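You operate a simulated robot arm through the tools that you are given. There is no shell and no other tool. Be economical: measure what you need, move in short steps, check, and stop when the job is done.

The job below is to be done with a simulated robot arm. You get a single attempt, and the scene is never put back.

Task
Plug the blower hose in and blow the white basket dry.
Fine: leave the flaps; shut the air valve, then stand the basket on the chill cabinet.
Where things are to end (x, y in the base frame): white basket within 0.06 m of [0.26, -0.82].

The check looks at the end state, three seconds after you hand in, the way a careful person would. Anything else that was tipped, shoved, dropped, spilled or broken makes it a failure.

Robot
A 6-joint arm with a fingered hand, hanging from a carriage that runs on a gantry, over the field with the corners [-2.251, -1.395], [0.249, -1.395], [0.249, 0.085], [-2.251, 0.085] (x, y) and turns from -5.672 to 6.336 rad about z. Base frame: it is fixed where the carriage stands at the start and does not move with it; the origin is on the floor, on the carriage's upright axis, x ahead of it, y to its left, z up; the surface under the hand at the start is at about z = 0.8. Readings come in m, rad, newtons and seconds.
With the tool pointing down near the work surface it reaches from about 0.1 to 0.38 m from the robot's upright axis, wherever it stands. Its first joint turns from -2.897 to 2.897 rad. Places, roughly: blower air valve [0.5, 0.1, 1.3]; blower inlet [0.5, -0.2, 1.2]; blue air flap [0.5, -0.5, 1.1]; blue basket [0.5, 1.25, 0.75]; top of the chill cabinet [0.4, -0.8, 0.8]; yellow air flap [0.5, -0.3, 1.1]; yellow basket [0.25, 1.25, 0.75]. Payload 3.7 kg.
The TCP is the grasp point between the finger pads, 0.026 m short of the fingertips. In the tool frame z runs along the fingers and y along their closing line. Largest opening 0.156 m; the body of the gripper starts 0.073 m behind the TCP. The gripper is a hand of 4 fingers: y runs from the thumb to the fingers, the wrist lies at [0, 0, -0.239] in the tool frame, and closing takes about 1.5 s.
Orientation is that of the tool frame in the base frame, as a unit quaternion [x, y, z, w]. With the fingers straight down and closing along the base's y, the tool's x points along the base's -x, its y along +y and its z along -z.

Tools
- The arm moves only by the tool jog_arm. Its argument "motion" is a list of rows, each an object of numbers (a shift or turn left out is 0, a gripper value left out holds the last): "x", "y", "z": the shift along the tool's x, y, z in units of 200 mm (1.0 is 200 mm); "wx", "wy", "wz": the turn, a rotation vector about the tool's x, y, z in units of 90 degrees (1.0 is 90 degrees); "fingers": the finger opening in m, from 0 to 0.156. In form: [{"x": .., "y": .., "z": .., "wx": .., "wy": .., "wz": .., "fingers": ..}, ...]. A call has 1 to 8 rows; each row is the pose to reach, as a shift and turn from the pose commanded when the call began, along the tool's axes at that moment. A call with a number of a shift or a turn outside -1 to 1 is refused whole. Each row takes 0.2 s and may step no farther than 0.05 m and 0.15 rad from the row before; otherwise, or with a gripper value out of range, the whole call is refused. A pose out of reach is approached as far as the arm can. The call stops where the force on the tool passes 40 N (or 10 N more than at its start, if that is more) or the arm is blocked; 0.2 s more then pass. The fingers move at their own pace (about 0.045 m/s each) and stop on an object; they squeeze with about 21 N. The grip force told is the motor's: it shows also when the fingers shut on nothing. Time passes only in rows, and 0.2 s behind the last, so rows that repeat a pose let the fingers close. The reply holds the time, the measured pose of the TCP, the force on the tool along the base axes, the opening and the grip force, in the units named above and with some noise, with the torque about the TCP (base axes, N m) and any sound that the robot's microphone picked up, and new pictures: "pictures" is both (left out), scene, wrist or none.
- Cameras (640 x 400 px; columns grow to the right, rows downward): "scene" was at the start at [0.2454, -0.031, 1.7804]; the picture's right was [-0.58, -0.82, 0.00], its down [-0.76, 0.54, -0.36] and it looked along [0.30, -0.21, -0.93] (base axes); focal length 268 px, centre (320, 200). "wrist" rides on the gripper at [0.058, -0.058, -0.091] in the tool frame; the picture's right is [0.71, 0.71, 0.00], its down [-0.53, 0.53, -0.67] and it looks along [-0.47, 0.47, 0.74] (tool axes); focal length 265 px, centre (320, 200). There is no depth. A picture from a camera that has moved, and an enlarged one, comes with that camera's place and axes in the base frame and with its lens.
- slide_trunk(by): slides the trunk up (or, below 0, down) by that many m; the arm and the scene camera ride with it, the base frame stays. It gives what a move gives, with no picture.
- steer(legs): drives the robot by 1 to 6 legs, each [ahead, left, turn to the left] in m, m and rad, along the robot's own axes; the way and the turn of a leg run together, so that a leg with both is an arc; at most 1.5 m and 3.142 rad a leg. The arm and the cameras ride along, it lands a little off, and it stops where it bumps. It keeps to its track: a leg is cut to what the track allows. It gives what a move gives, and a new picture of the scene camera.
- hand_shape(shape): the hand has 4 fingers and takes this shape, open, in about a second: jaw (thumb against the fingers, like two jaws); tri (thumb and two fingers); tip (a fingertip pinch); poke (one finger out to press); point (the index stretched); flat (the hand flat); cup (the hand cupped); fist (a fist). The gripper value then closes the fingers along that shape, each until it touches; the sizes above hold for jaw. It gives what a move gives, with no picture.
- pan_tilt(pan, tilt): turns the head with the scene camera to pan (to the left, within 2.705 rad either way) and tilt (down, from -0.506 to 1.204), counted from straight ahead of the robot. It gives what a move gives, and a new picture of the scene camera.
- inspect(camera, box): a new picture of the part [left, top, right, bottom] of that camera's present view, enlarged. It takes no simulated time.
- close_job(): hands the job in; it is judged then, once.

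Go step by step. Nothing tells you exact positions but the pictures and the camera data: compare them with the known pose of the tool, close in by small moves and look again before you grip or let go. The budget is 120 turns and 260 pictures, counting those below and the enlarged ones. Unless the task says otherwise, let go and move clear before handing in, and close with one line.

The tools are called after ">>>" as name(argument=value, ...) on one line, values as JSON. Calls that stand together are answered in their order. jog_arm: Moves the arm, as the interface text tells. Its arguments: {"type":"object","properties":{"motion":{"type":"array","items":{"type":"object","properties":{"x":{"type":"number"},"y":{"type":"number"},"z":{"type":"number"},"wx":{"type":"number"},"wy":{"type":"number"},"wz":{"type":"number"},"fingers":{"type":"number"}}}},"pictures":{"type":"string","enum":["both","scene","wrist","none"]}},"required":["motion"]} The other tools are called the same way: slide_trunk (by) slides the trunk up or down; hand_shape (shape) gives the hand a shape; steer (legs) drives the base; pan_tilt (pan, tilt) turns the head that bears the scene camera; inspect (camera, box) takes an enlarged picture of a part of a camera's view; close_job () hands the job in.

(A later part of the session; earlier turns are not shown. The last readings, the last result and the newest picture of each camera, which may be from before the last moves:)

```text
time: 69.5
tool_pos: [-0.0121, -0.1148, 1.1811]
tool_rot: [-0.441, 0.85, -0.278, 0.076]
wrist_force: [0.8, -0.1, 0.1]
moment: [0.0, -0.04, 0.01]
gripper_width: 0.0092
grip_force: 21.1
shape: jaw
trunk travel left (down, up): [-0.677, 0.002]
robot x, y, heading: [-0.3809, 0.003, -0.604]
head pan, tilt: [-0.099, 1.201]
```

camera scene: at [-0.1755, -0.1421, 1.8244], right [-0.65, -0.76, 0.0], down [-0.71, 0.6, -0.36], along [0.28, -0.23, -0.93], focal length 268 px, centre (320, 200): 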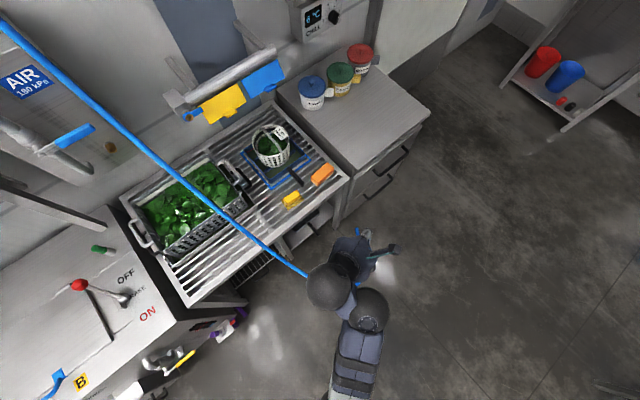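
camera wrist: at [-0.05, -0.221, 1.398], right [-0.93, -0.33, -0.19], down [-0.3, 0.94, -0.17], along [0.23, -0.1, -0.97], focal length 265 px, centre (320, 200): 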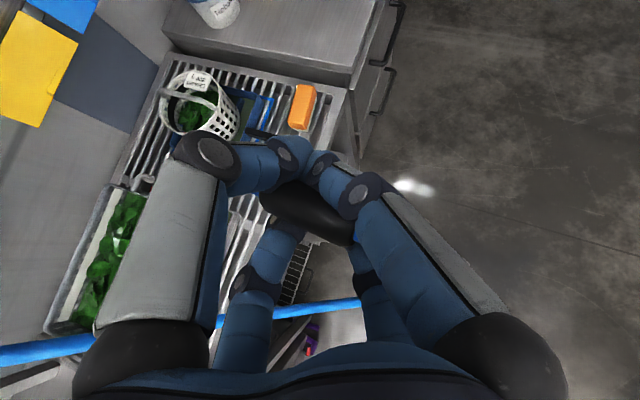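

Pose restored with the robot turned. Driving the hand forward in two stages toward the inlet line (y -0.184).

>>> steer(legs=[[0.255, 0.092, 0]])

>>> pan_tilt(pan=0.6, tilt=1.1)

```text
time: 71.5
tool_pos: [0.2479, -0.1821, 1.1793]
tool_rot: [-0.443, 0.849, -0.277, 0.077]
wrist_force: [-0.4, 0.3, -0.8]
moment: [0.0, -0.02, 0.03]
gripper_width: 0.0096
grip_force: 21.2
shape: jaw
trunk travel left (down, up): [-0.677, 0.002]
robot x, y, heading: [-0.1229, -0.0614, -0.601]
head pan, tilt: [-0.099, 1.201]
camera scene: at [0.0857, -0.2096, 1.8244], right [-0.64, -0.76, 0.0], down [-0.71, 0.6, -0.36], along [0.28, -0.23, -0.93], focal length 268 px, centre (320, 200)
```

scene: 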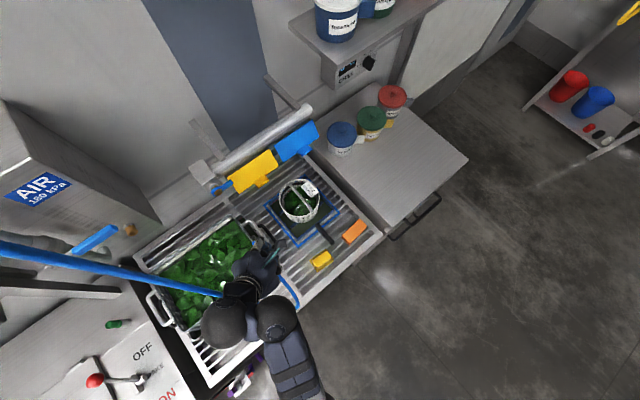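

```text
time: 72.5
tool_pos: [0.2478, -0.1822, 1.1794]
tool_rot: [-0.443, 0.849, -0.278, 0.077]
wrist_force: [0.1, 0.2, -0.4]
moment: [0.03, 0.05, -0.02]
gripper_width: 0.0094
grip_force: 20.8
shape: jaw
trunk travel left (down, up): [-0.677, 0.002]
robot x, y, heading: [-0.1175, -0.061, -0.6]
head pan, tilt: [0.6, 1.1]
camera scene: at [0.1061, -0.1737, 1.8304], right [0.0, -1.0, 0.0], down [-0.89, 0.0, -0.45], along [0.45, 0.0, -0.89], focal length 268 px, centre (320, 200)
```

scene: 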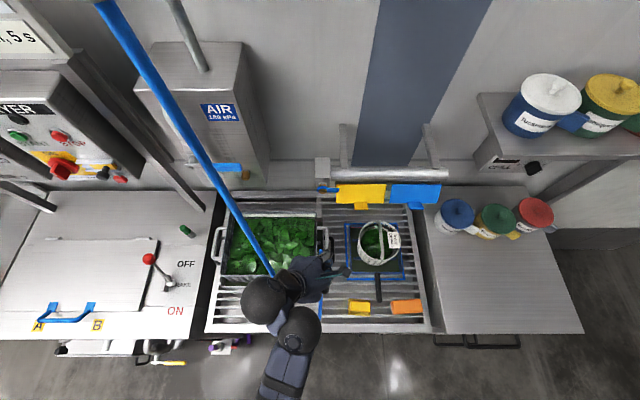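

Checking how the hose lies around the hand.

>>> inspect(camera="scene", box=[220, 210, 380, 340])

>>> inspect(camera="wrist", box=[0, 0, 640, 400])

```text
3.08 times, centred on (300, 275) of scene
camera zoom: at [0.1061, -0.1737, 1.8304], right [0.0, -1.0, 0.0], down [-0.89, 0.0, -0.45], along [0.45, 0.0, -0.89], focal length 825 px, centre (382, -31)
```

zoom: 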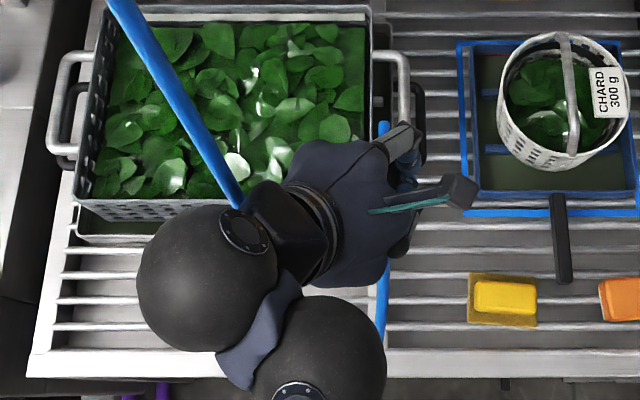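

```text
1.00 times, centred on (320, 200) of wrist (not enlarged: the box is as wide or as high as the picture)
camera zoom: at [0.2208, -0.2176, 1.2957], right [-0.92, -0.24, -0.3], down [-0.31, 0.93, 0.21], along [0.23, 0.29, -0.93], focal length 265 px, centre (320, 200)
```

zoom: 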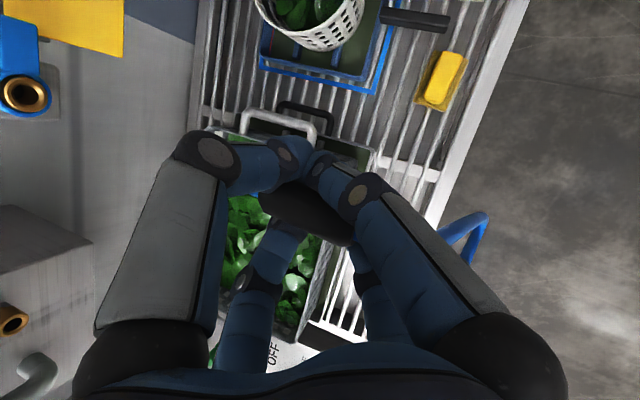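

The wrist view confirms the inlet at about (0.474, -0.183, 1.171) and the plug tip at about (0.293, -0.177). Driving 15 cm closer, then trimming by arm.

>>> steer(legs=[[0.118, 0.074, 0]])

>>> inspect(camera="scene", box=[260, 130, 400, 240])

>>> inspect(camera="wrist", box=[0, 0, 640, 400])

```text
time: 73.8
tool_pos: [0.3865, -0.1865, 1.1791]
tool_rot: [-0.444, 0.849, -0.276, 0.076]
wrist_force: [-0.6, 0.1, -0.4]
moment: [0.0, -0.02, -0.01]
gripper_width: 0.0094
grip_force: 21.1
shape: jaw
trunk travel left (down, up): [-0.677, 0.002]
robot x, y, heading: [0.0148, -0.0639, -0.592]
head pan, tilt: [0.6, 1.1]
camera scene: at [0.2442, -0.1783, 1.8304], right [0.0, -1.0, 0.0], down [-0.89, 0.0, -0.45], along [0.45, 0.0, -0.89], focal length 268 px, centre (320, 200)
```

scene: 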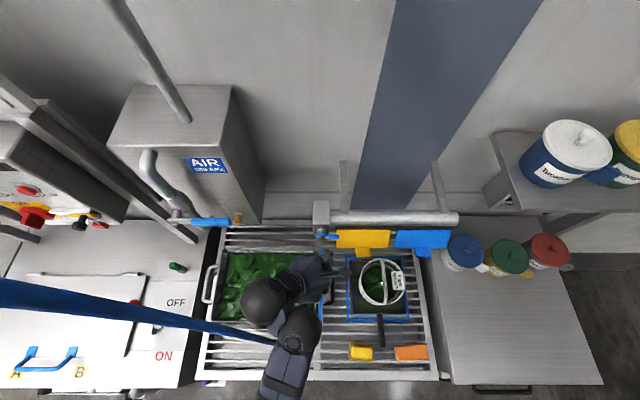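

```text
3.64 times, centred on (330, 185) of scene
camera zoom: at [0.2442, -0.1783, 1.8304], right [0.0, -1.0, 0.0], down [-0.89, 0.0, -0.45], along [0.45, 0.0, -0.89], focal length 975 px, centre (284, 254)
```

zoom: 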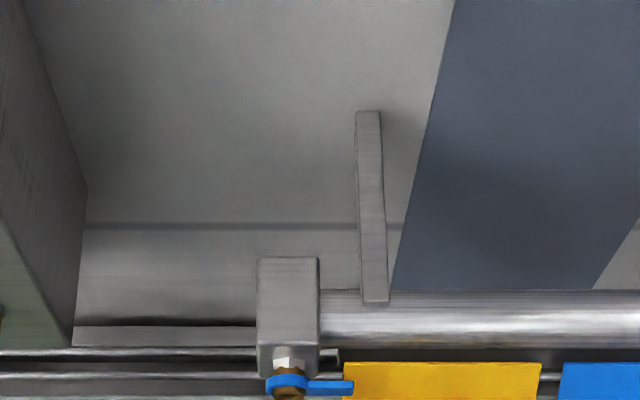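

```text
1.00 times, centred on (320, 200) of wrist (not enlarged: the box is as wide or as high as the picture)
camera zoom: at [0.3588, -0.222, 1.2956], right [-0.92, -0.24, -0.3], down [-0.31, 0.93, 0.21], along [0.22, 0.29, -0.93], focal length 265 px, centre (320, 200)
```

zoom: 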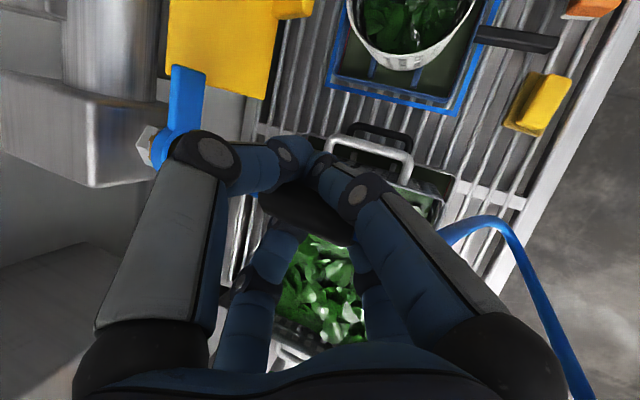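

Zooming on the plug tip and inlet together.

>>> inspect(camera="scene", box=[280, 220, 376, 280])

```text
6.67 times, centred on (328, 250) of scene
camera zoom: at [0.2442, -0.1783, 1.8304], right [0.0, -1.0, 0.0], down [-0.89, 0.0, -0.45], along [0.45, 0.0, -0.89], focal length 1788 px, centre (267, -133)
```

zoom: 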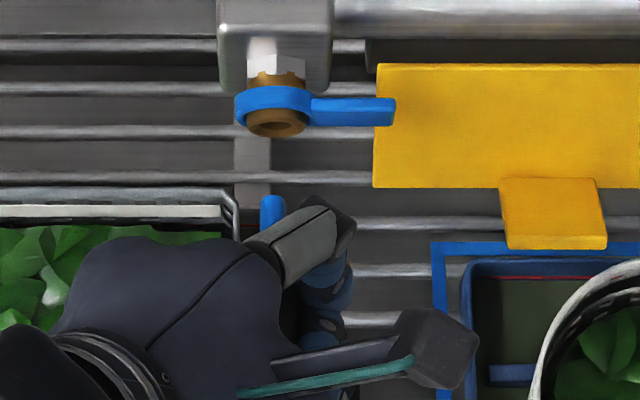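

Very clear: the tip is 2 mm left of the inlet axis. Trim right/down and advance 2 cm, then look again.

>>> jog_arm(motion=[{"x": -0.056, "y": -0.054, "z": 0.075}, {"x": -0.056, "y": -0.054, "z": 0.075}], pictures="none")

>>> inspect(camera="scene", box=[280, 220, 376, 280])

```text
time: 74.5
tool_pos: [0.4057, -0.188, 1.1723]
tool_rot: [-0.445, 0.848, -0.277, 0.076]
wrist_force: [0.4, 0.4, -0.7]
moment: [-0.02, -0.01, 0.0]
gripper_width: 0.0094
grip_force: 20.8
shape: jaw
trunk travel left (down, up): [-0.677, 0.002]
robot x, y, heading: [0.012, -0.0688, -0.6]
head pan, tilt: [0.6, 1.1]
```

```text
6.67 times, centred on (328, 250) of scene
camera zoom: at [0.2442, -0.1783, 1.8304], right [0.0, -1.0, 0.0], down [-0.89, 0.0, -0.45], along [0.45, 0.0, -0.89], focal length 1788 px, centre (267, -133)
```

zoom: 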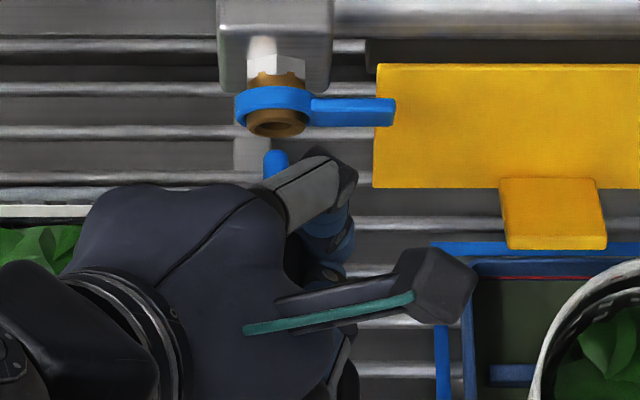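

Tip is in line, about 1.2 cm before the mouth. Advancing gently.

>>> jog_arm(motion=[{"x": -0.024, "y": -0.028, "z": 0.015}, {"x": -0.0475, "y": -0.057, "z": 0.03}, {"x": -0.065, "y": -0.078, "z": 0.041}], pictures="none")

>>> inspect(camera="scene", box=[280, 220, 376, 280])

```text
time: 75.2
tool_pos: [0.4273, -0.188, 1.1707]
tool_rot: [-0.444, 0.849, -0.277, 0.076]
wrist_force: [0.1, 0.6, 0.3]
moment: [-0.02, -0.06, -0.01]
gripper_width: 0.0091
grip_force: 20.9
shape: jaw
trunk travel left (down, up): [-0.677, 0.002]
robot x, y, heading: [0.0175, -0.0654, -0.599]
head pan, tilt: [0.6, 1.1]
```

```text
6.67 times, centred on (328, 250) of scene
camera zoom: at [0.2442, -0.1783, 1.8304], right [0.0, -1.0, 0.0], down [-0.89, 0.0, -0.45], along [0.45, 0.0, -0.89], focal length 1788 px, centre (267, -133)
```

zoom: 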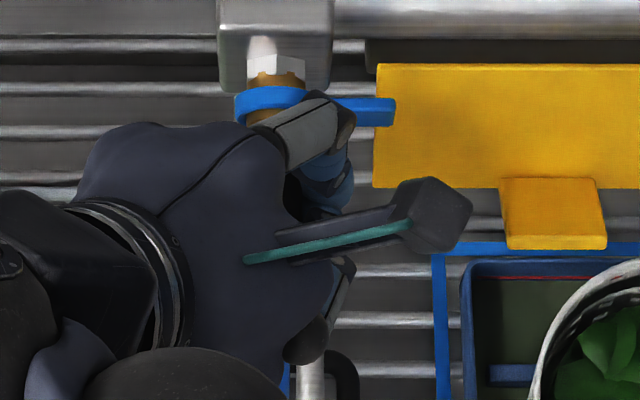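

No resistance; the nose seems to be in. Continuing in small steps until it seats.

>>> jog_arm(motion=[{"x": -0.015, "y": -0.018, "z": 0.009}, {"x": -0.03, "y": -0.036, "z": 0.019}, {"x": -0.045, "y": -0.053, "z": 0.028}], pictures="wrist")

>>> inspect(camera="scene", box=[280, 220, 376, 280])

```text
time: 76.0
tool_pos: [0.4361, -0.1888, 1.1718]
tool_rot: [-0.444, 0.85, -0.275, 0.072]
wrist_force: [-30.2, -1.1, -0.9]
moment: [-0.05, -0.16, -0.06]
gripper_width: 0.0085
grip_force: 21.0
shape: jaw
trunk travel left (down, up): [-0.677, 0.002]
robot x, y, heading: [0.0201, -0.0698, -0.603]
head pan, tilt: [0.6, 1.1]
camera wrist: at [0.4094, -0.2246, 1.287], right [-0.93, -0.24, -0.29], down [-0.31, 0.93, 0.22], along [0.22, 0.29, -0.93], focal length 265 px, centre (320, 200)
```

wrist: 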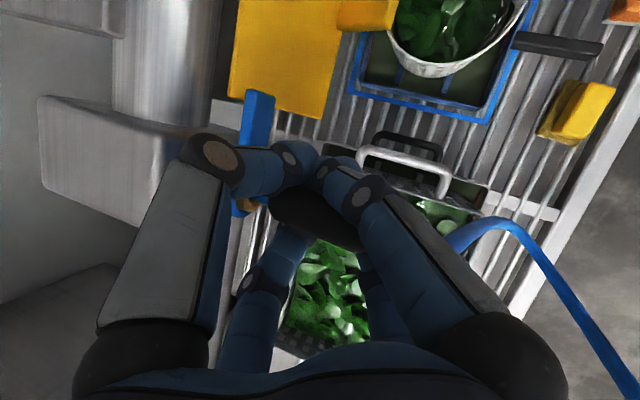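

```text
6.67 times, centred on (328, 250) of scene
camera zoom: at [0.2423, -0.1785, 1.8295], right [0.0, -1.0, 0.0], down [-0.89, 0.0, -0.45], along [0.45, 0.0, -0.89], focal length 1788 px, centre (267, -133)
```

zoom: 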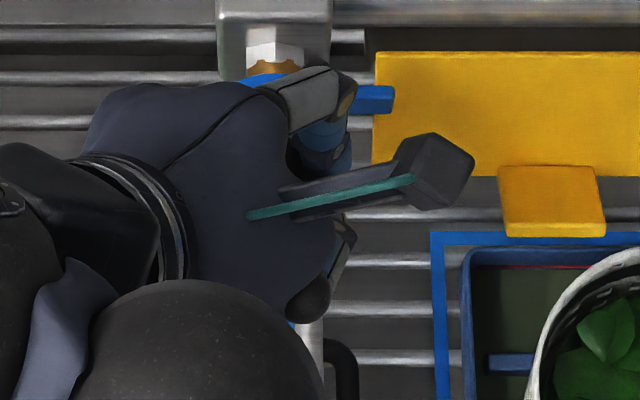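

About 30 N axial resistance at TCP x 0.436: the black grip's shoulder should be at the mouth. Checking in the wrist view.

>>> inspect(camera="wrist", box=[200, 130, 360, 270])

```text
2.86 times, centred on (280, 200) of wrist
camera zoom: at [0.4094, -0.2246, 1.287], right [-0.93, -0.24, -0.29], down [-0.31, 0.93, 0.22], along [0.22, 0.29, -0.93], focal length 758 px, centre (434, 200)
```

zoom: 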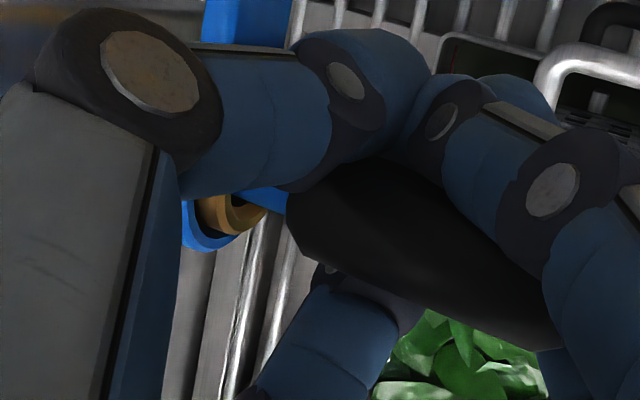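

The spigot is in, with about 3 mm left between grip and mouth. Pushing a bit harder to seat it.

>>> jog_arm(motion=[{"x": -0.008, "y": -0.009, "z": 0.005}, {"x": -0.015, "y": -0.018, "z": 0.009}, {"x": -0.023, "y": -0.027, "z": 0.014}], pictures="none")

>>> inspect(camera="wrist", box=[200, 130, 360, 270])

```text
time: 76.8
tool_pos: [0.4398, -0.189, 1.1724]
tool_rot: [-0.442, 0.851, -0.275, 0.067]
wrist_force: [-23.3, -2.6, 1.6]
moment: [-0.02, -0.07, 0.03]
gripper_width: 0.0082
grip_force: 20.6
shape: jaw
out of reach, approached as far as the arm can: row 2, 3
trunk travel left (down, up): [-0.677, 0.002]
robot x, y, heading: [0.0122, -0.0684, -0.595]
head pan, tilt: [0.6, 1.1]
stopped in row 3: the force on the tool passed its limit at 42 N (the readings are from after the stop); the commanded pose is now the measured one
```

```text
2.86 times, centred on (280, 200) of wrist
camera zoom: at [0.4139, -0.2253, 1.2885], right [-0.93, -0.24, -0.28], down [-0.3, 0.93, 0.21], along [0.21, 0.28, -0.93], focal length 758 px, centre (434, 200)
```

zoom: 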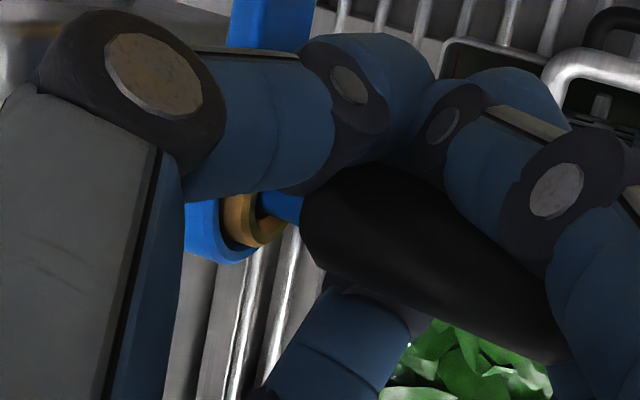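

The plug stopped moving while the hand slides on it, so it's bottomed. A gentle 1 cm tug will show whether it's latched.

>>> jog_arm(motion=[{"x": 0.018, "y": 0.021, "z": -0.011}, {"x": 0.036, "y": 0.043, "z": -0.022}], pictures="none")

>>> inspect(camera="wrist", box=[200, 130, 360, 270])

```text
time: 77.5
tool_pos: [0.4357, -0.1895, 1.1759]
tool_rot: [-0.443, 0.85, -0.276, 0.074]
wrist_force: [11.4, -9.9, -15.4]
moment: [-0.07, 0.05, -0.14]
gripper_width: 0.0085
grip_force: 20.8
shape: jaw
trunk travel left (down, up): [-0.677, 0.002]
robot x, y, heading: [0.014, -0.0666, -0.597]
head pan, tilt: [0.6, 1.1]
```

```text
2.86 times, centred on (280, 200) of wrist
camera zoom: at [0.4086, -0.2246, 1.2912], right [-0.93, -0.24, -0.29], down [-0.31, 0.93, 0.21], along [0.22, 0.29, -0.93], focal length 758 px, centre (434, 200)
```

zoom: 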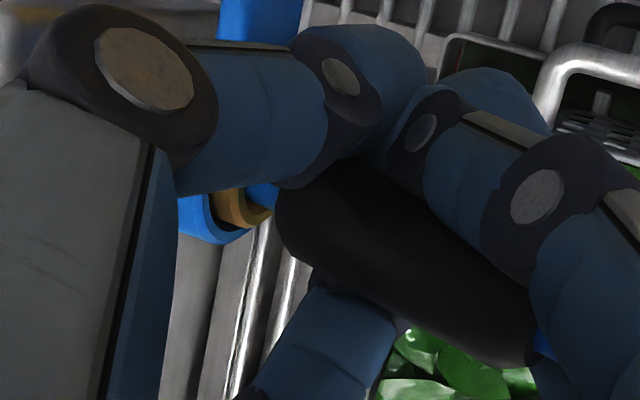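

The plug resists (about +11 N in x) and the grip stays at the mouth, so it seems held. One more small tug to be sure.

>>> jog_arm(motion=[{"x": 0.015, "y": 0.018, "z": -0.009}, {"x": 0.03, "y": 0.036, "z": -0.019}], pictures="none")

>>> inspect(camera="wrist", box=[200, 130, 360, 270])

```text
time: 77.9
tool_pos: [0.433, -0.1889, 1.1748]
tool_rot: [-0.444, 0.849, -0.276, 0.074]
wrist_force: [20.7, -11.4, -19.3]
moment: [-0.04, 0.09, -0.12]
gripper_width: 0.0087
grip_force: 21.0
shape: jaw
trunk travel left (down, up): [-0.677, 0.002]
robot x, y, heading: [0.0165, -0.0701, -0.601]
head pan, tilt: [0.6, 1.1]
stopped in row 2: the force on the tool passed its limit at 43 N (the readings are from after the stop); the commanded pose is now the measured one
```

```text
2.86 times, centred on (280, 200) of wrist
camera zoom: at [0.4055, -0.2253, 1.2913], right [-0.92, -0.24, -0.3], down [-0.31, 0.93, 0.22], along [0.22, 0.29, -0.93], focal length 758 px, centre (434, 200)
```

zoom: 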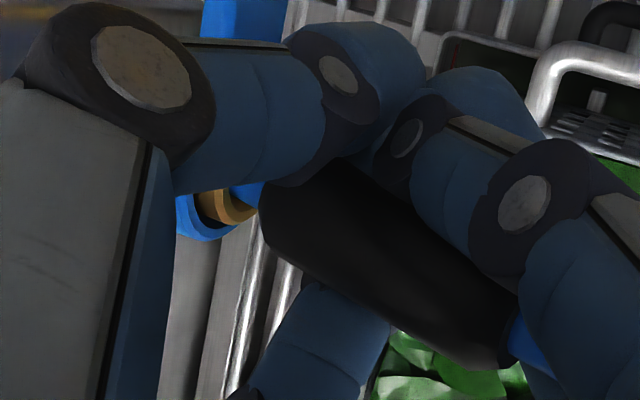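

The plug is latched in (held at 43 N). Opening the fingers a little and backing off along the tool axis.

>>> jog_arm(motion=[{"fingers": 0.05}, {"fingers": 0.05}, {"fingers": 0.055}, {"fingers": 0.055}], pictures="none")

>>> jog_arm(motion=[{"z": -0.1, "x": 0.03, "y": 0.035}, {"z": -0.25, "x": 0.06, "y": 0.07}, {"z": -0.4, "x": 0.09, "y": 0.105}], pictures="scene")

>>> inspect(camera="scene", box=[260, 200, 388, 280])

```text
time: 78.9
tool_pos: [0.4298, -0.1875, 1.1762]
tool_rot: [-0.444, 0.849, -0.276, 0.075]
wrist_force: [-0.4, 0.3, 0.9]
moment: [0.02, 0.02, 0.01]
gripper_width: 0.0546
grip_force: 0.0
shape: jaw
trunk travel left (down, up): [-0.677, 0.002]
robot x, y, heading: [0.0145, -0.0678, -0.595]
head pan, tilt: [0.6, 1.1]
```

```text
time: 79.7
tool_pos: [0.3752, -0.1654, 1.2256]
tool_rot: [-0.444, 0.849, -0.276, 0.076]
wrist_force: [-0.8, 0.0, 0.2]
moment: [0.04, -0.02, -0.02]
gripper_width: 0.0548
grip_force: 0.0
shape: jaw
out of reach, approached as far as the arm can: row 3
trunk travel left (down, up): [-0.677, 0.002]
robot x, y, heading: [0.0149, -0.0698, -0.6]
head pan, tilt: [0.6, 1.1]
camera scene: at [0.2445, -0.1786, 1.8304], right [0.0, -1.0, 0.0], down [-0.89, 0.0, -0.45], along [0.45, 0.0, -0.89], focal length 268 px, centre (320, 200)
```

scene: 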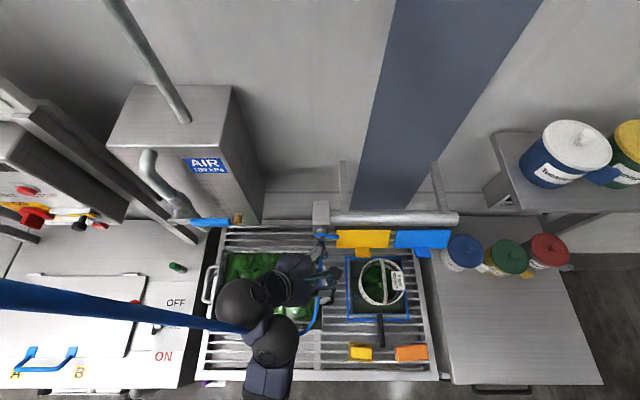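

```text
5.00 times, centred on (324, 240) of scene
camera zoom: at [0.2445, -0.1786, 1.8304], right [0.0, -1.0, 0.0], down [-0.89, 0.0, -0.45], along [0.45, 0.0, -0.89], focal length 1341 px, centre (300, 0)
```

zoom: 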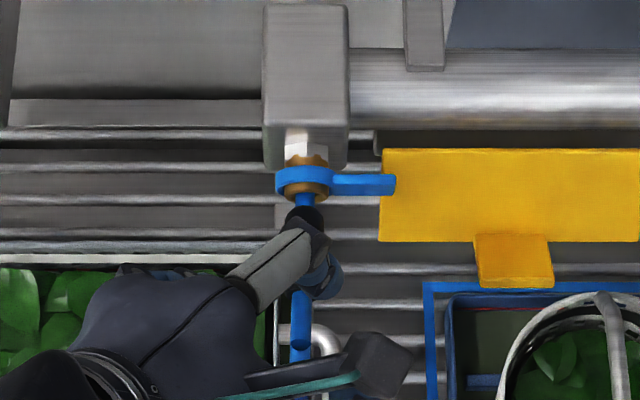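

The plug stays in the inlet by itself. Withdrawing the hand to the left and back, then I'll drive out from over the rack.

>>> jog_arm(motion=[{"x": -0.045, "y": 0.157, "z": -0.107}, {"x": -0.09, "y": 0.314, "z": -0.214}], pictures="scene")

>>> inspect(camera="scene", box=[180, 200, 372, 350])

```text
time: 80.3
tool_pos: [0.3246, -0.1275, 1.2004]
tool_rot: [-0.445, 0.849, -0.275, 0.079]
wrist_force: [0.0, 0.3, 0.4]
moment: [0.04, 0.07, 0.02]
gripper_width: 0.0549
grip_force: 0.1
shape: jaw
out of reach, approached as far as the arm can: row 1, 2
trunk travel left (down, up): [-0.677, 0.002]
robot x, y, heading: [0.0155, -0.0666, -0.602]
head pan, tilt: [0.6, 1.1]
camera scene: at [0.2446, -0.1786, 1.8305], right [0.0, -1.0, 0.0], down [-0.89, 0.0, -0.45], along [0.45, 0.0, -0.89], focal length 268 px, centre (320, 200)
```

scene: 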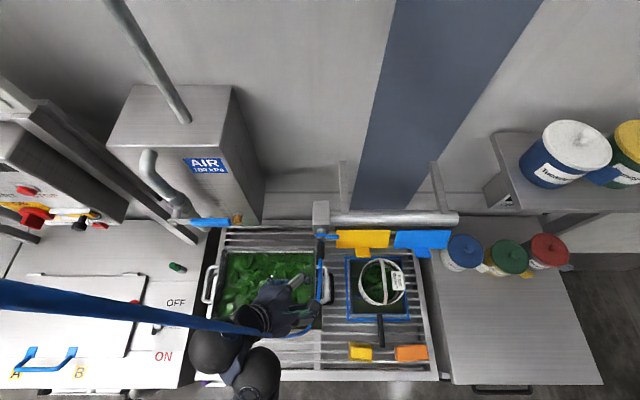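

```text
2.67 times, centred on (276, 275) of scene
camera zoom: at [0.2446, -0.1786, 1.8305], right [0.0, -1.0, 0.0], down [-0.89, 0.0, -0.45], along [0.45, 0.0, -0.89], focal length 715 px, centre (437, 0)
```

zoom: 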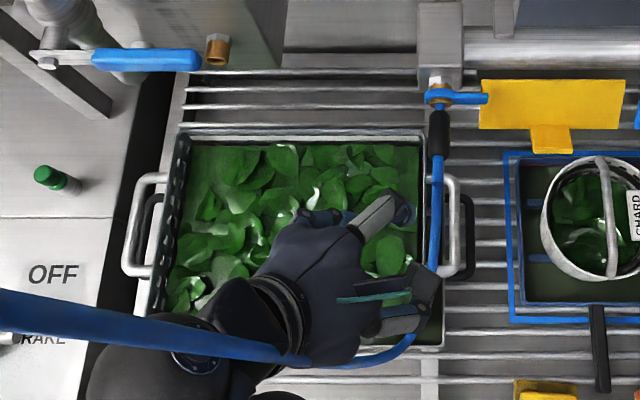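

The hose strand hangs just behind the hand's right side, so I must slide left before going back.

>>> steer(legs=[[-0.085, 0.124, 0]])

>>> inspect(camera="scene", box=[160, 200, 400, 350])

```text
time: 81.7
tool_pos: [0.3242, 0.0204, 1.1993]
tool_rot: [-0.444, 0.849, -0.276, 0.078]
wrist_force: [-0.5, -0.2, 0.4]
moment: [0.01, 0.0, 0.01]
gripper_width: 0.0548
grip_force: 0.1
shape: jaw
trunk travel left (down, up): [-0.677, 0.002]
robot x, y, heading: [0.0146, 0.0818, -0.603]
head pan, tilt: [0.6, 1.1]
camera scene: at [0.2448, -0.03, 1.8304], right [0.0, -1.0, 0.0], down [-0.89, 0.0, -0.45], along [0.45, 0.0, -0.89], focal length 268 px, centre (320, 200)
```

scene: 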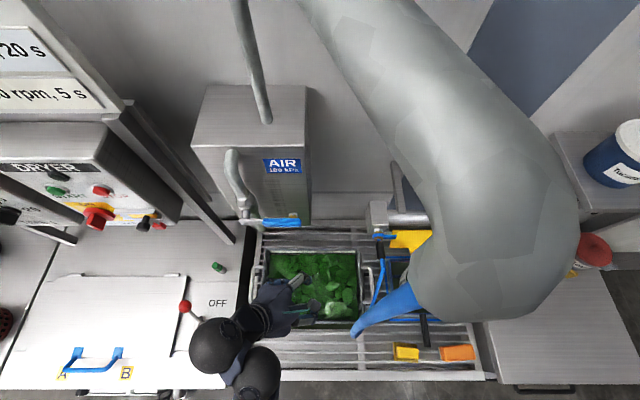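

```text
2.67 times, centred on (280, 275) of scene
camera zoom: at [0.2448, -0.03, 1.8304], right [0.0, -1.0, 0.0], down [-0.89, 0.0, -0.45], along [0.45, 0.0, -0.89], focal length 715 px, centre (427, 0)
```

zoom: 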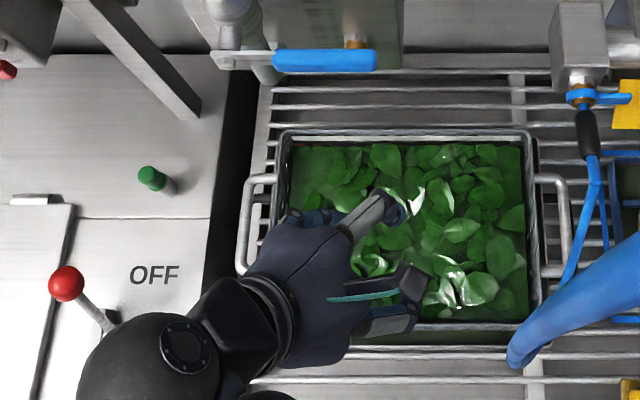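

The hand is free of the hose, and the plug is in. Now for the valve: I back off a bit and turn the hand to point forward, as a pushing tool.

>>> steer(legs=[[-0.14, -0.096, 0]])

>>> jog_arm(motion=[{"wx": 0.003, "wy": -0.0574, "wz": 0.0727}, {"wx": 0.006, "wy": -0.1148, "wz": 0.1454}, {"wx": 0.009, "wy": -0.1722, "wz": 0.2181}, {"wx": 0.012, "wy": -0.2296, "wz": 0.2908}, {"wx": 0.015, "wy": -0.287, "wz": 0.3635}, {"wx": 0.018, "wy": -0.3444, "wz": 0.4362}, {"wx": 0.021, "wy": -0.4018, "wz": 0.5089}, {"wx": 0.0235, "wy": -0.459, "wz": 0.5816}], pictures="none")

>>> jog_arm(motion=[{"wx": 0.003, "wy": -0.0574, "wz": 0.0727}, {"wx": 0.006, "wy": -0.1148, "wz": 0.1454}], pictures="both")

```text
time: 83.1
tool_pos: [0.1588, 0.0211, 1.1998]
tool_rot: [-0.444, 0.849, -0.275, 0.079]
wrist_force: [0.3, 0.5, 0.9]
moment: [-0.01, 0.01, 0.02]
gripper_width: 0.0547
grip_force: 0.0
shape: jaw
trunk travel left (down, up): [-0.677, 0.002]
robot x, y, heading: [-0.15, 0.0812, -0.601]
head pan, tilt: [0.6, 1.1]
camera scene: at [0.0778, -0.0303, 1.8304], right [0.0, -1.0, 0.0], down [-0.89, 0.0, -0.45], along [0.45, 0.0, -0.89], focal length 268 px, centre (320, 200)
```

scene: 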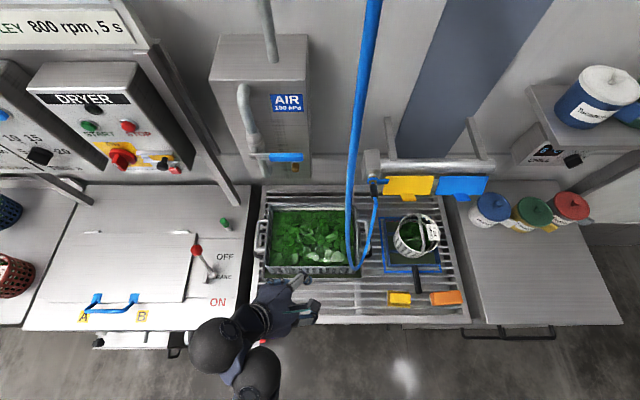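

```text
time: 84.9
tool_pos: [0.1809, 0.014, 1.2245]
tool_rot: [-0.135, 0.863, -0.136, 0.468]
wrist_force: [-1.4, 1.6, -1.8]
moment: [-0.09, -0.21, -0.11]
gripper_width: 0.0549
grip_force: 0.0
shape: jaw
out of reach, approached as far as the arm can: row 5, 6, 7, 8
trunk travel left (down, up): [-0.677, 0.002]
robot x, y, heading: [-0.1508, 0.0821, -0.606]
head pan, tilt: [0.6, 1.1]
```

```text
time: 85.5
tool_pos: [0.1784, 0.0153, 1.2222]
tool_rot: [-0.055, 0.828, -0.072, 0.553]
wrist_force: [0.6, 0.5, 0.4]
moment: [-0.02, 0.01, 0.0]
gripper_width: 0.0549
grip_force: 0.0
shape: jaw
trunk travel left (down, up): [-0.677, 0.002]
robot x, y, heading: [-0.1506, 0.08, -0.6]
head pan, tilt: [0.6, 1.1]
camera scene: at [0.0778, -0.0303, 1.8305], right [0.0, -1.0, 0.0], down [-0.89, 0.0, -0.45], along [0.45, 0.0, -0.89], focal length 268 px, centre (320, 200)
camera wrist: at [0.0733, -0.0471, 1.2163], right [-0.28, 0.57, -0.77], down [-0.42, 0.65, 0.64], along [0.86, 0.5, 0.06], focal length 265 px, centre (320, 200)
```

scene: 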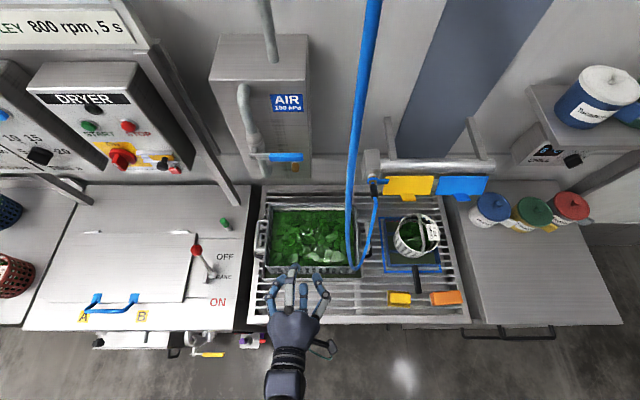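
wrist: 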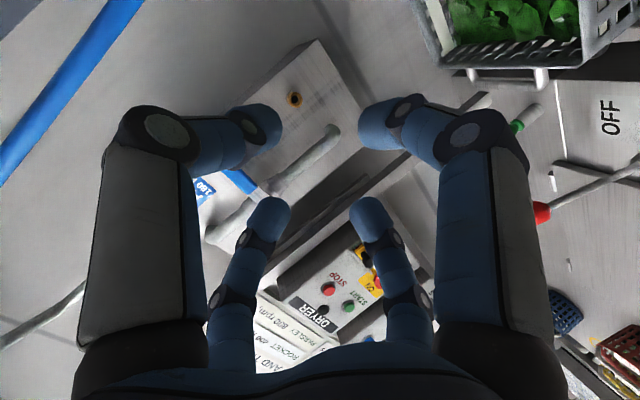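

The hand points forward now. I'll take the poke shape and look at it from both cameras.

>>> hand_shape(shape="poke")

>>> inspect(camera="wrist", box=[0, 0, 640, 400])

>>> inspect(camera="scene", box=[220, 240, 380, 380])

```text
time: 86.4
tool_pos: [0.1789, 0.015, 1.2229]
tool_rot: [-0.057, 0.829, -0.073, 0.551]
wrist_force: [-1.0, 1.4, -0.5]
moment: [-0.01, -0.03, 0.01]
gripper_width: 0.0
grip_force: 0.1
shape: poke
trunk travel left (down, up): [-0.677, 0.002]
robot x, y, heading: [-0.1496, 0.0826, -0.599]
head pan, tilt: [0.6, 1.1]
```

```text
1.00 times, centred on (320, 200) of wrist (not enlarged: the box is as wide or as high as the picture)
camera zoom: at [0.0733, -0.0473, 1.2166], right [-0.28, 0.57, -0.77], down [-0.42, 0.65, 0.63], along [0.86, 0.5, 0.06], focal length 265 px, centre (320, 200)
```

zoom: 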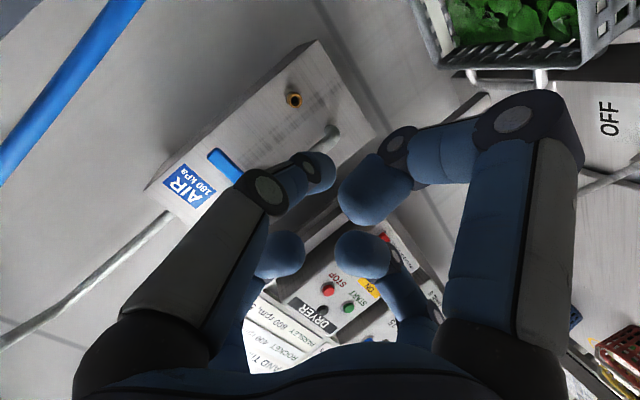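

```text
2.86 times, centred on (300, 310) of scene
camera zoom: at [0.0778, -0.0303, 1.8304], right [0.0, -1.0, 0.0], down [-0.89, 0.0, -0.45], along [0.45, 0.0, -0.89], focal length 766 px, centre (377, -114)
```

zoom: 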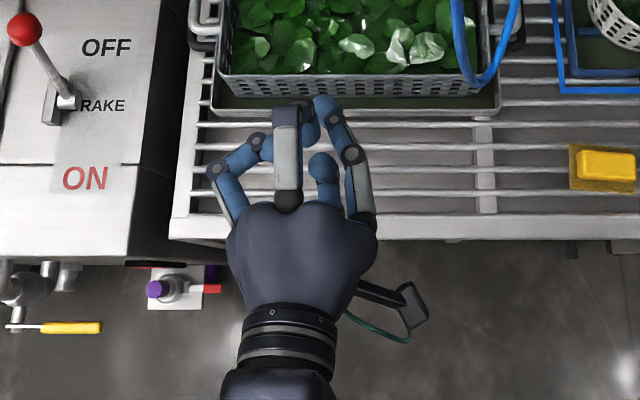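

The poke fingertip sits near the TCP. Testing how high I can lift it in this attitude.

>>> jog_arm(motion=[{"x": -0.17, "y": -0.033, "z": -0.07}, {"x": -0.34, "y": -0.066, "z": -0.14}, {"x": -0.5, "y": -0.1, "z": -0.207}, {"x": -0.6, "y": -0.12, "z": -0.25}], pictures="none")

```text
time: 87.4
tool_pos: [0.2053, -0.0085, 1.3003]
tool_rot: [-0.056, 0.829, -0.072, 0.552]
wrist_force: [-0.4, 1.1, -0.5]
moment: [-0.04, -0.04, -0.12]
gripper_width: 0.0
grip_force: 0.0
shape: poke
out of reach, approached as far as the arm can: row 2, 3, 4
trunk travel left (down, up): [-0.677, 0.002]
robot x, y, heading: [-0.1478, 0.0811, -0.602]
head pan, tilt: [0.6, 1.1]
```

Pitching the hand up to level gains height.

>>> jog_arm(motion=[{"wx": 0.0145, "wy": -0.0835, "wz": 0.005, "x": -0.05}, {"wx": 0.029, "wy": -0.167, "wz": 0.01, "x": -0.1}, {"wx": 0.0435, "wy": -0.2505, "wz": 0.015, "x": -0.17, "z": -0.06}], pictures="wrist")

```text
time: 88.2
tool_pos: [0.207, -0.0031, 1.336]
tool_rot: [-0.041, 0.702, -0.083, 0.706]
wrist_force: [0.5, 0.2, -0.3]
moment: [0.0, 0.01, 0.0]
gripper_width: 0.0002
grip_force: 0.1
shape: poke
trunk travel left (down, up): [-0.677, 0.002]
robot x, y, heading: [-0.1476, 0.0804, -0.599]
head pan, tilt: [0.6, 1.1]
camera wrist: at [0.1128, -0.0654, 1.2888], right [0.04, 0.57, -0.82], down [-0.64, 0.65, 0.42], along [0.77, 0.5, 0.39], focal length 265 px, centre (320, 200)
```

wrist: 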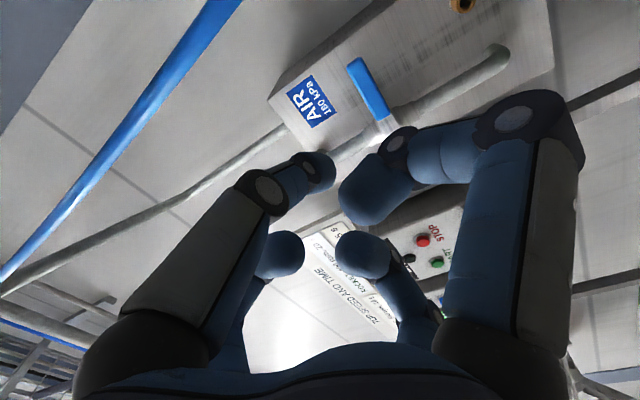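

Level now at z 1.336. Checking the 'point' shape, which may give a longer single finger.

>>> hand_shape(shape="point")

>>> inspect(camera="wrist", box=[0, 0, 640, 400])

>>> inspect(camera="scene", box=[220, 200, 380, 340])

```text
time: 89.1
tool_pos: [0.2072, -0.0027, 1.3352]
tool_rot: [-0.04, 0.703, -0.081, 0.706]
wrist_force: [1.1, 0.1, 0.1]
moment: [0.02, -0.02, -0.01]
gripper_width: 0.15
grip_force: 0.1
shape: point
trunk travel left (down, up): [-0.677, 0.002]
robot x, y, heading: [-0.1526, 0.08, -0.606]
head pan, tilt: [0.6, 1.1]
```

```text
1.00 times, centred on (320, 200) of wrist (not enlarged: the box is as wide or as high as the picture)
camera zoom: at [0.1129, -0.0652, 1.2888], right [0.04, 0.57, -0.82], down [-0.64, 0.65, 0.42], along [0.77, 0.5, 0.39], focal length 265 px, centre (320, 200)
```

zoom: 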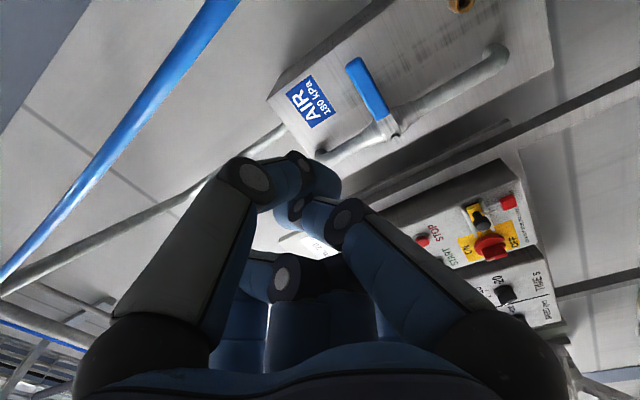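

```text
2.86 times, centred on (300, 270) of scene
camera zoom: at [0.0778, -0.0303, 1.8304], right [0.0, -1.0, 0.0], down [-0.89, 0.0, -0.45], along [0.45, 0.0, -0.89], focal length 766 px, centre (377, 0)
```

zoom: 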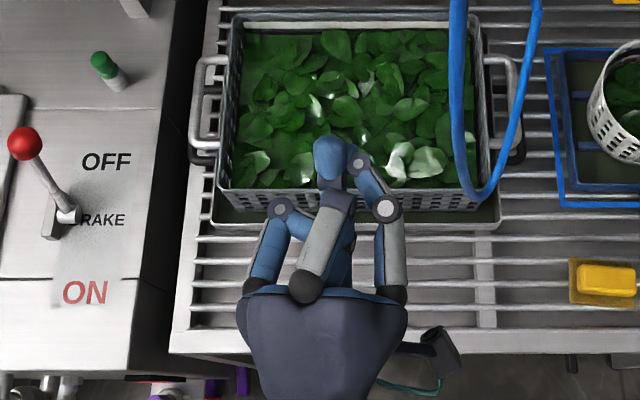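

I'll use closed jaw fingers as a compact beak. Closing them and driving forward.

>>> hand_shape(shape="jaw")

>>> jog_arm(motion=[{"fingers": 0.0}, {"fingers": 0.0}, {"fingers": 0.0}, {"fingers": 0.0}, {"fingers": 0.0}, {"fingers": 0.0}, {"fingers": 0.0}, {"fingers": 0.0}], pictures="none")

>>> steer(legs=[[0.118, 0.081, 0]])

>>> jog_arm(motion=[{"x": -0.08, "y": 0.06}, {"x": -0.16, "y": 0.12}], pictures="both")

```text
time: 90.0
tool_pos: [0.2069, -0.0034, 1.336]
tool_rot: [-0.038, 0.703, -0.082, 0.705]
wrist_force: [0.6, 0.8, 0.0]
moment: [0.0, 0.02, 0.01]
gripper_width: 0.156
grip_force: 0.0
shape: jaw
trunk travel left (down, up): [-0.677, 0.002]
robot x, y, heading: [-0.151, 0.0812, -0.599]
head pan, tilt: [0.6, 1.1]
```

```text
time: 91.8
tool_pos: [0.2072, -0.0041, 1.3364]
tool_rot: [-0.04, 0.702, -0.083, 0.706]
wrist_force: [-0.3, 0.3, -0.5]
moment: [-0.01, -0.04, 0.03]
gripper_width: 0.0001
grip_force: 0.1
shape: jaw
trunk travel left (down, up): [-0.677, 0.002]
robot x, y, heading: [-0.1508, 0.0842, -0.604]
head pan, tilt: [0.6, 1.1]
```

```text
time: 93.2
tool_pos: [0.3484, -0.0044, 1.3361]
tool_rot: [-0.039, 0.703, -0.082, 0.706]
wrist_force: [-0.1, 0.2, -0.7]
moment: [-0.03, 0.01, 0.0]
gripper_width: 0.0001
grip_force: 20.8
shape: jaw
trunk travel left (down, up): [-0.677, 0.002]
robot x, y, heading: [-0.0087, 0.085, -0.598]
head pan, tilt: [0.6, 1.1]
camera scene: at [0.219, -0.0311, 1.8304], right [0.0, -1.0, 0.0], down [-0.89, 0.0, -0.45], along [0.45, 0.0, -0.89], focal length 268 px, centre (320, 200)
```

scene: 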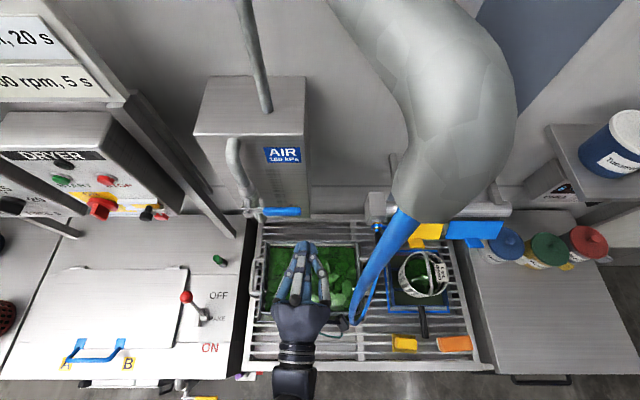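

```text
time: 93.8
tool_pos: [0.3515, 0.0259, 1.3624]
tool_rot: [-0.04, 0.703, -0.081, 0.706]
wrist_force: [0.4, -0.5, 0.7]
moment: [0.01, 0.0, -0.02]
gripper_width: 0.0001
grip_force: 21.4
shape: jaw
trunk travel left (down, up): [-0.677, 0.002]
robot x, y, heading: [-0.0075, 0.0836, -0.604]
head pan, tilt: [0.6, 1.1]
camera scene: at [0.2191, -0.0311, 1.8304], right [0.0, -1.0, 0.0], down [-0.89, 0.0, -0.45], along [0.45, 0.0, -0.89], focal length 268 px, centre (320, 200)
camera wrist: at [0.2561, -0.0367, 1.3158], right [0.04, 0.57, -0.82], down [-0.64, 0.65, 0.42], along [0.77, 0.5, 0.39], focal length 265 px, centre (320, 200)
```

scene: 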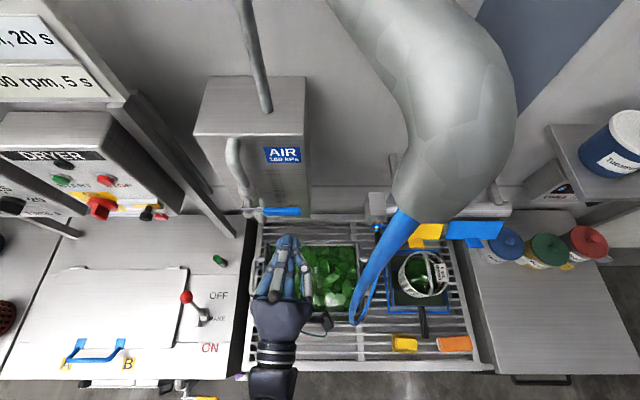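
wrist: 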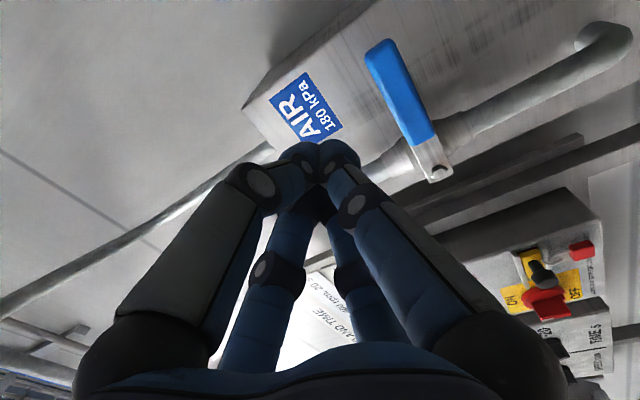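

The lever end is at (0.458, 0.008, 1.313), bolt at y 0.123. Moving the beak forward above the lever.

>>> jog_arm(motion=[{"z": 0.17}, {"z": 0.34, "y": 0.009}, {"z": 0.5, "y": 0.009}], pictures="wrist")

>>> inspect(camera="scene", box=[230, 160, 350, 260])

```text
time: 94.5
tool_pos: [0.4542, 0.0232, 1.363]
tool_rot: [-0.04, 0.703, -0.082, 0.706]
wrist_force: [-0.5, 0.0, -0.6]
moment: [-0.01, -0.04, 0.02]
gripper_width: 0.0
grip_force: 20.9
shape: jaw
trunk travel left (down, up): [-0.677, 0.002]
robot x, y, heading: [-0.0075, 0.0779, -0.603]
head pan, tilt: [0.6, 1.1]
camera wrist: at [0.3583, -0.0395, 1.3165], right [0.04, 0.57, -0.82], down [-0.64, 0.65, 0.42], along [0.77, 0.5, 0.39], focal length 265 px, centre (320, 200)
```

wrist: 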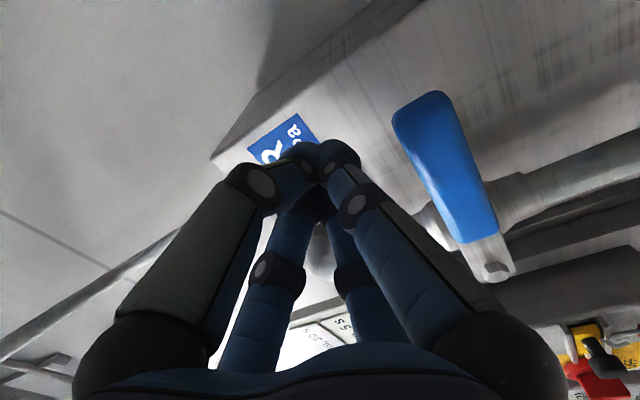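

```text
4.00 times, centred on (290, 210) of scene
camera zoom: at [0.219, -0.0311, 1.8304], right [0.0, -1.0, 0.0], down [-0.89, 0.0, -0.45], along [0.45, 0.0, -0.89], focal length 1073 px, centre (440, 160)
```

zoom: 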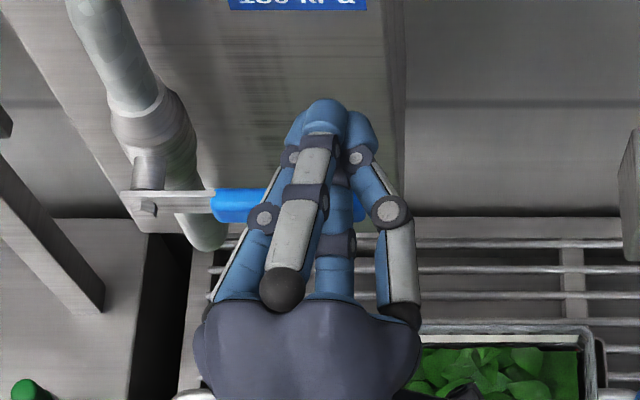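

The beak is above the lever. Pushing down 5 cm and watching the force.

>>> jog_arm(motion=[{"x": 0.08, "y": 0.014}, {"x": 0.16, "y": 0.028}, {"x": 0.2465, "y": 0.0425}], pictures="wrist")

>>> inspect(camera="scene", box=[230, 160, 350, 260])

```text
time: 95.3
tool_pos: [0.452, 0.0213, 1.3413]
tool_rot: [-0.042, 0.687, -0.085, 0.721]
wrist_force: [-8.2, 1.0, 17.2]
moment: [-0.01, 0.23, 0.02]
gripper_width: 0.0001
grip_force: 21.2
shape: jaw
trunk travel left (down, up): [-0.677, 0.002]
robot x, y, heading: [-0.0104, 0.0822, -0.6]
head pan, tilt: [0.6, 1.1]
stopped in row 3: the force on the tool passed its limit at 46 N (the readings are from after the stop); the commanded pose is now the measured one
camera wrist: at [0.3603, -0.0419, 1.2912], right [0.08, 0.57, -0.82], down [-0.65, 0.65, 0.39], along [0.75, 0.51, 0.42], focal length 265 px, centre (320, 200)
```

wrist: 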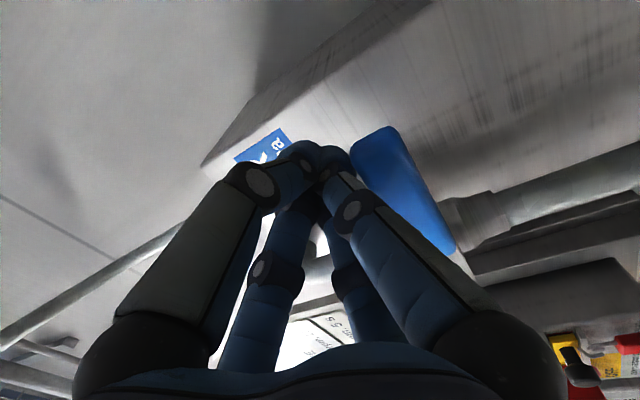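

```text
4.00 times, centred on (290, 210) of scene
camera zoom: at [0.2188, -0.0311, 1.8305], right [0.0, -1.0, 0.0], down [-0.89, 0.0, -0.45], along [0.45, 0.0, -0.89], focal length 1073 px, centre (440, 160)
```

zoom: 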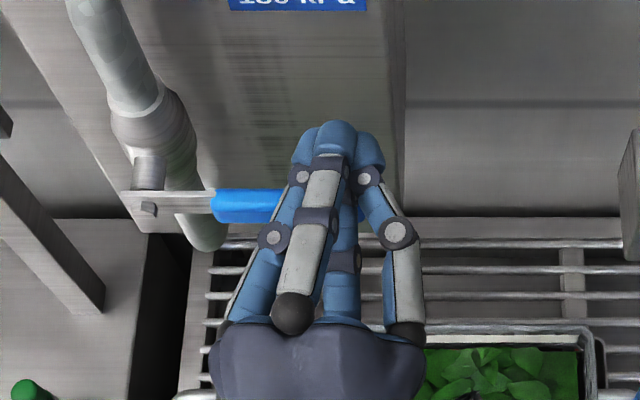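

The lever has its stop downward (46 N, no motion), so it must open upward. Backing off, going below the lever.

>>> jog_arm(motion=[{"x": -0.098, "y": -0.018}, {"x": -0.107, "y": -0.03, "z": -0.195}, {"x": -0.115, "y": -0.044, "z": -0.39}, {"x": -0.121, "y": -0.053, "z": -0.54}, {"x": 0.066, "y": 0.031, "z": -0.557}, {"x": 0.26, "y": 0.086, "z": -0.568}, {"x": 0.353, "y": 0.102, "z": -0.573}], pictures="wrist")

```text
time: 96.9
tool_pos: [0.3417, 0.0332, 1.2597]
tool_rot: [-0.041, 0.691, -0.084, 0.717]
wrist_force: [-0.5, 0.1, 0.1]
moment: [0.02, 0.0, 0.03]
gripper_width: 0.0
grip_force: 20.8
shape: jaw
trunk travel left (down, up): [-0.677, 0.002]
robot x, y, heading: [-0.0115, 0.081, -0.6]
head pan, tilt: [0.6, 1.1]
camera wrist: at [0.2496, -0.0295, 1.21], right [0.07, 0.57, -0.82], down [-0.65, 0.65, 0.4], along [0.76, 0.51, 0.41], focal length 265 px, centre (320, 200)
```

wrist: 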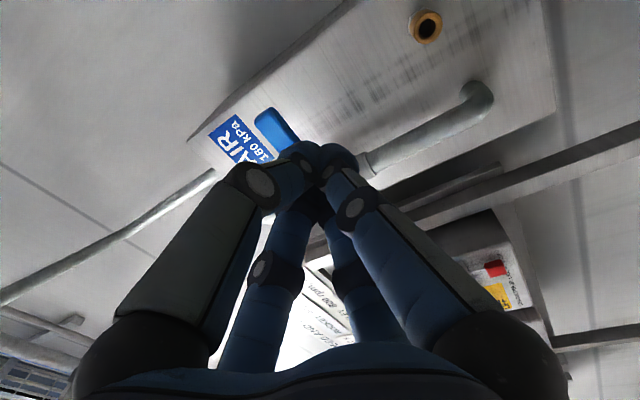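

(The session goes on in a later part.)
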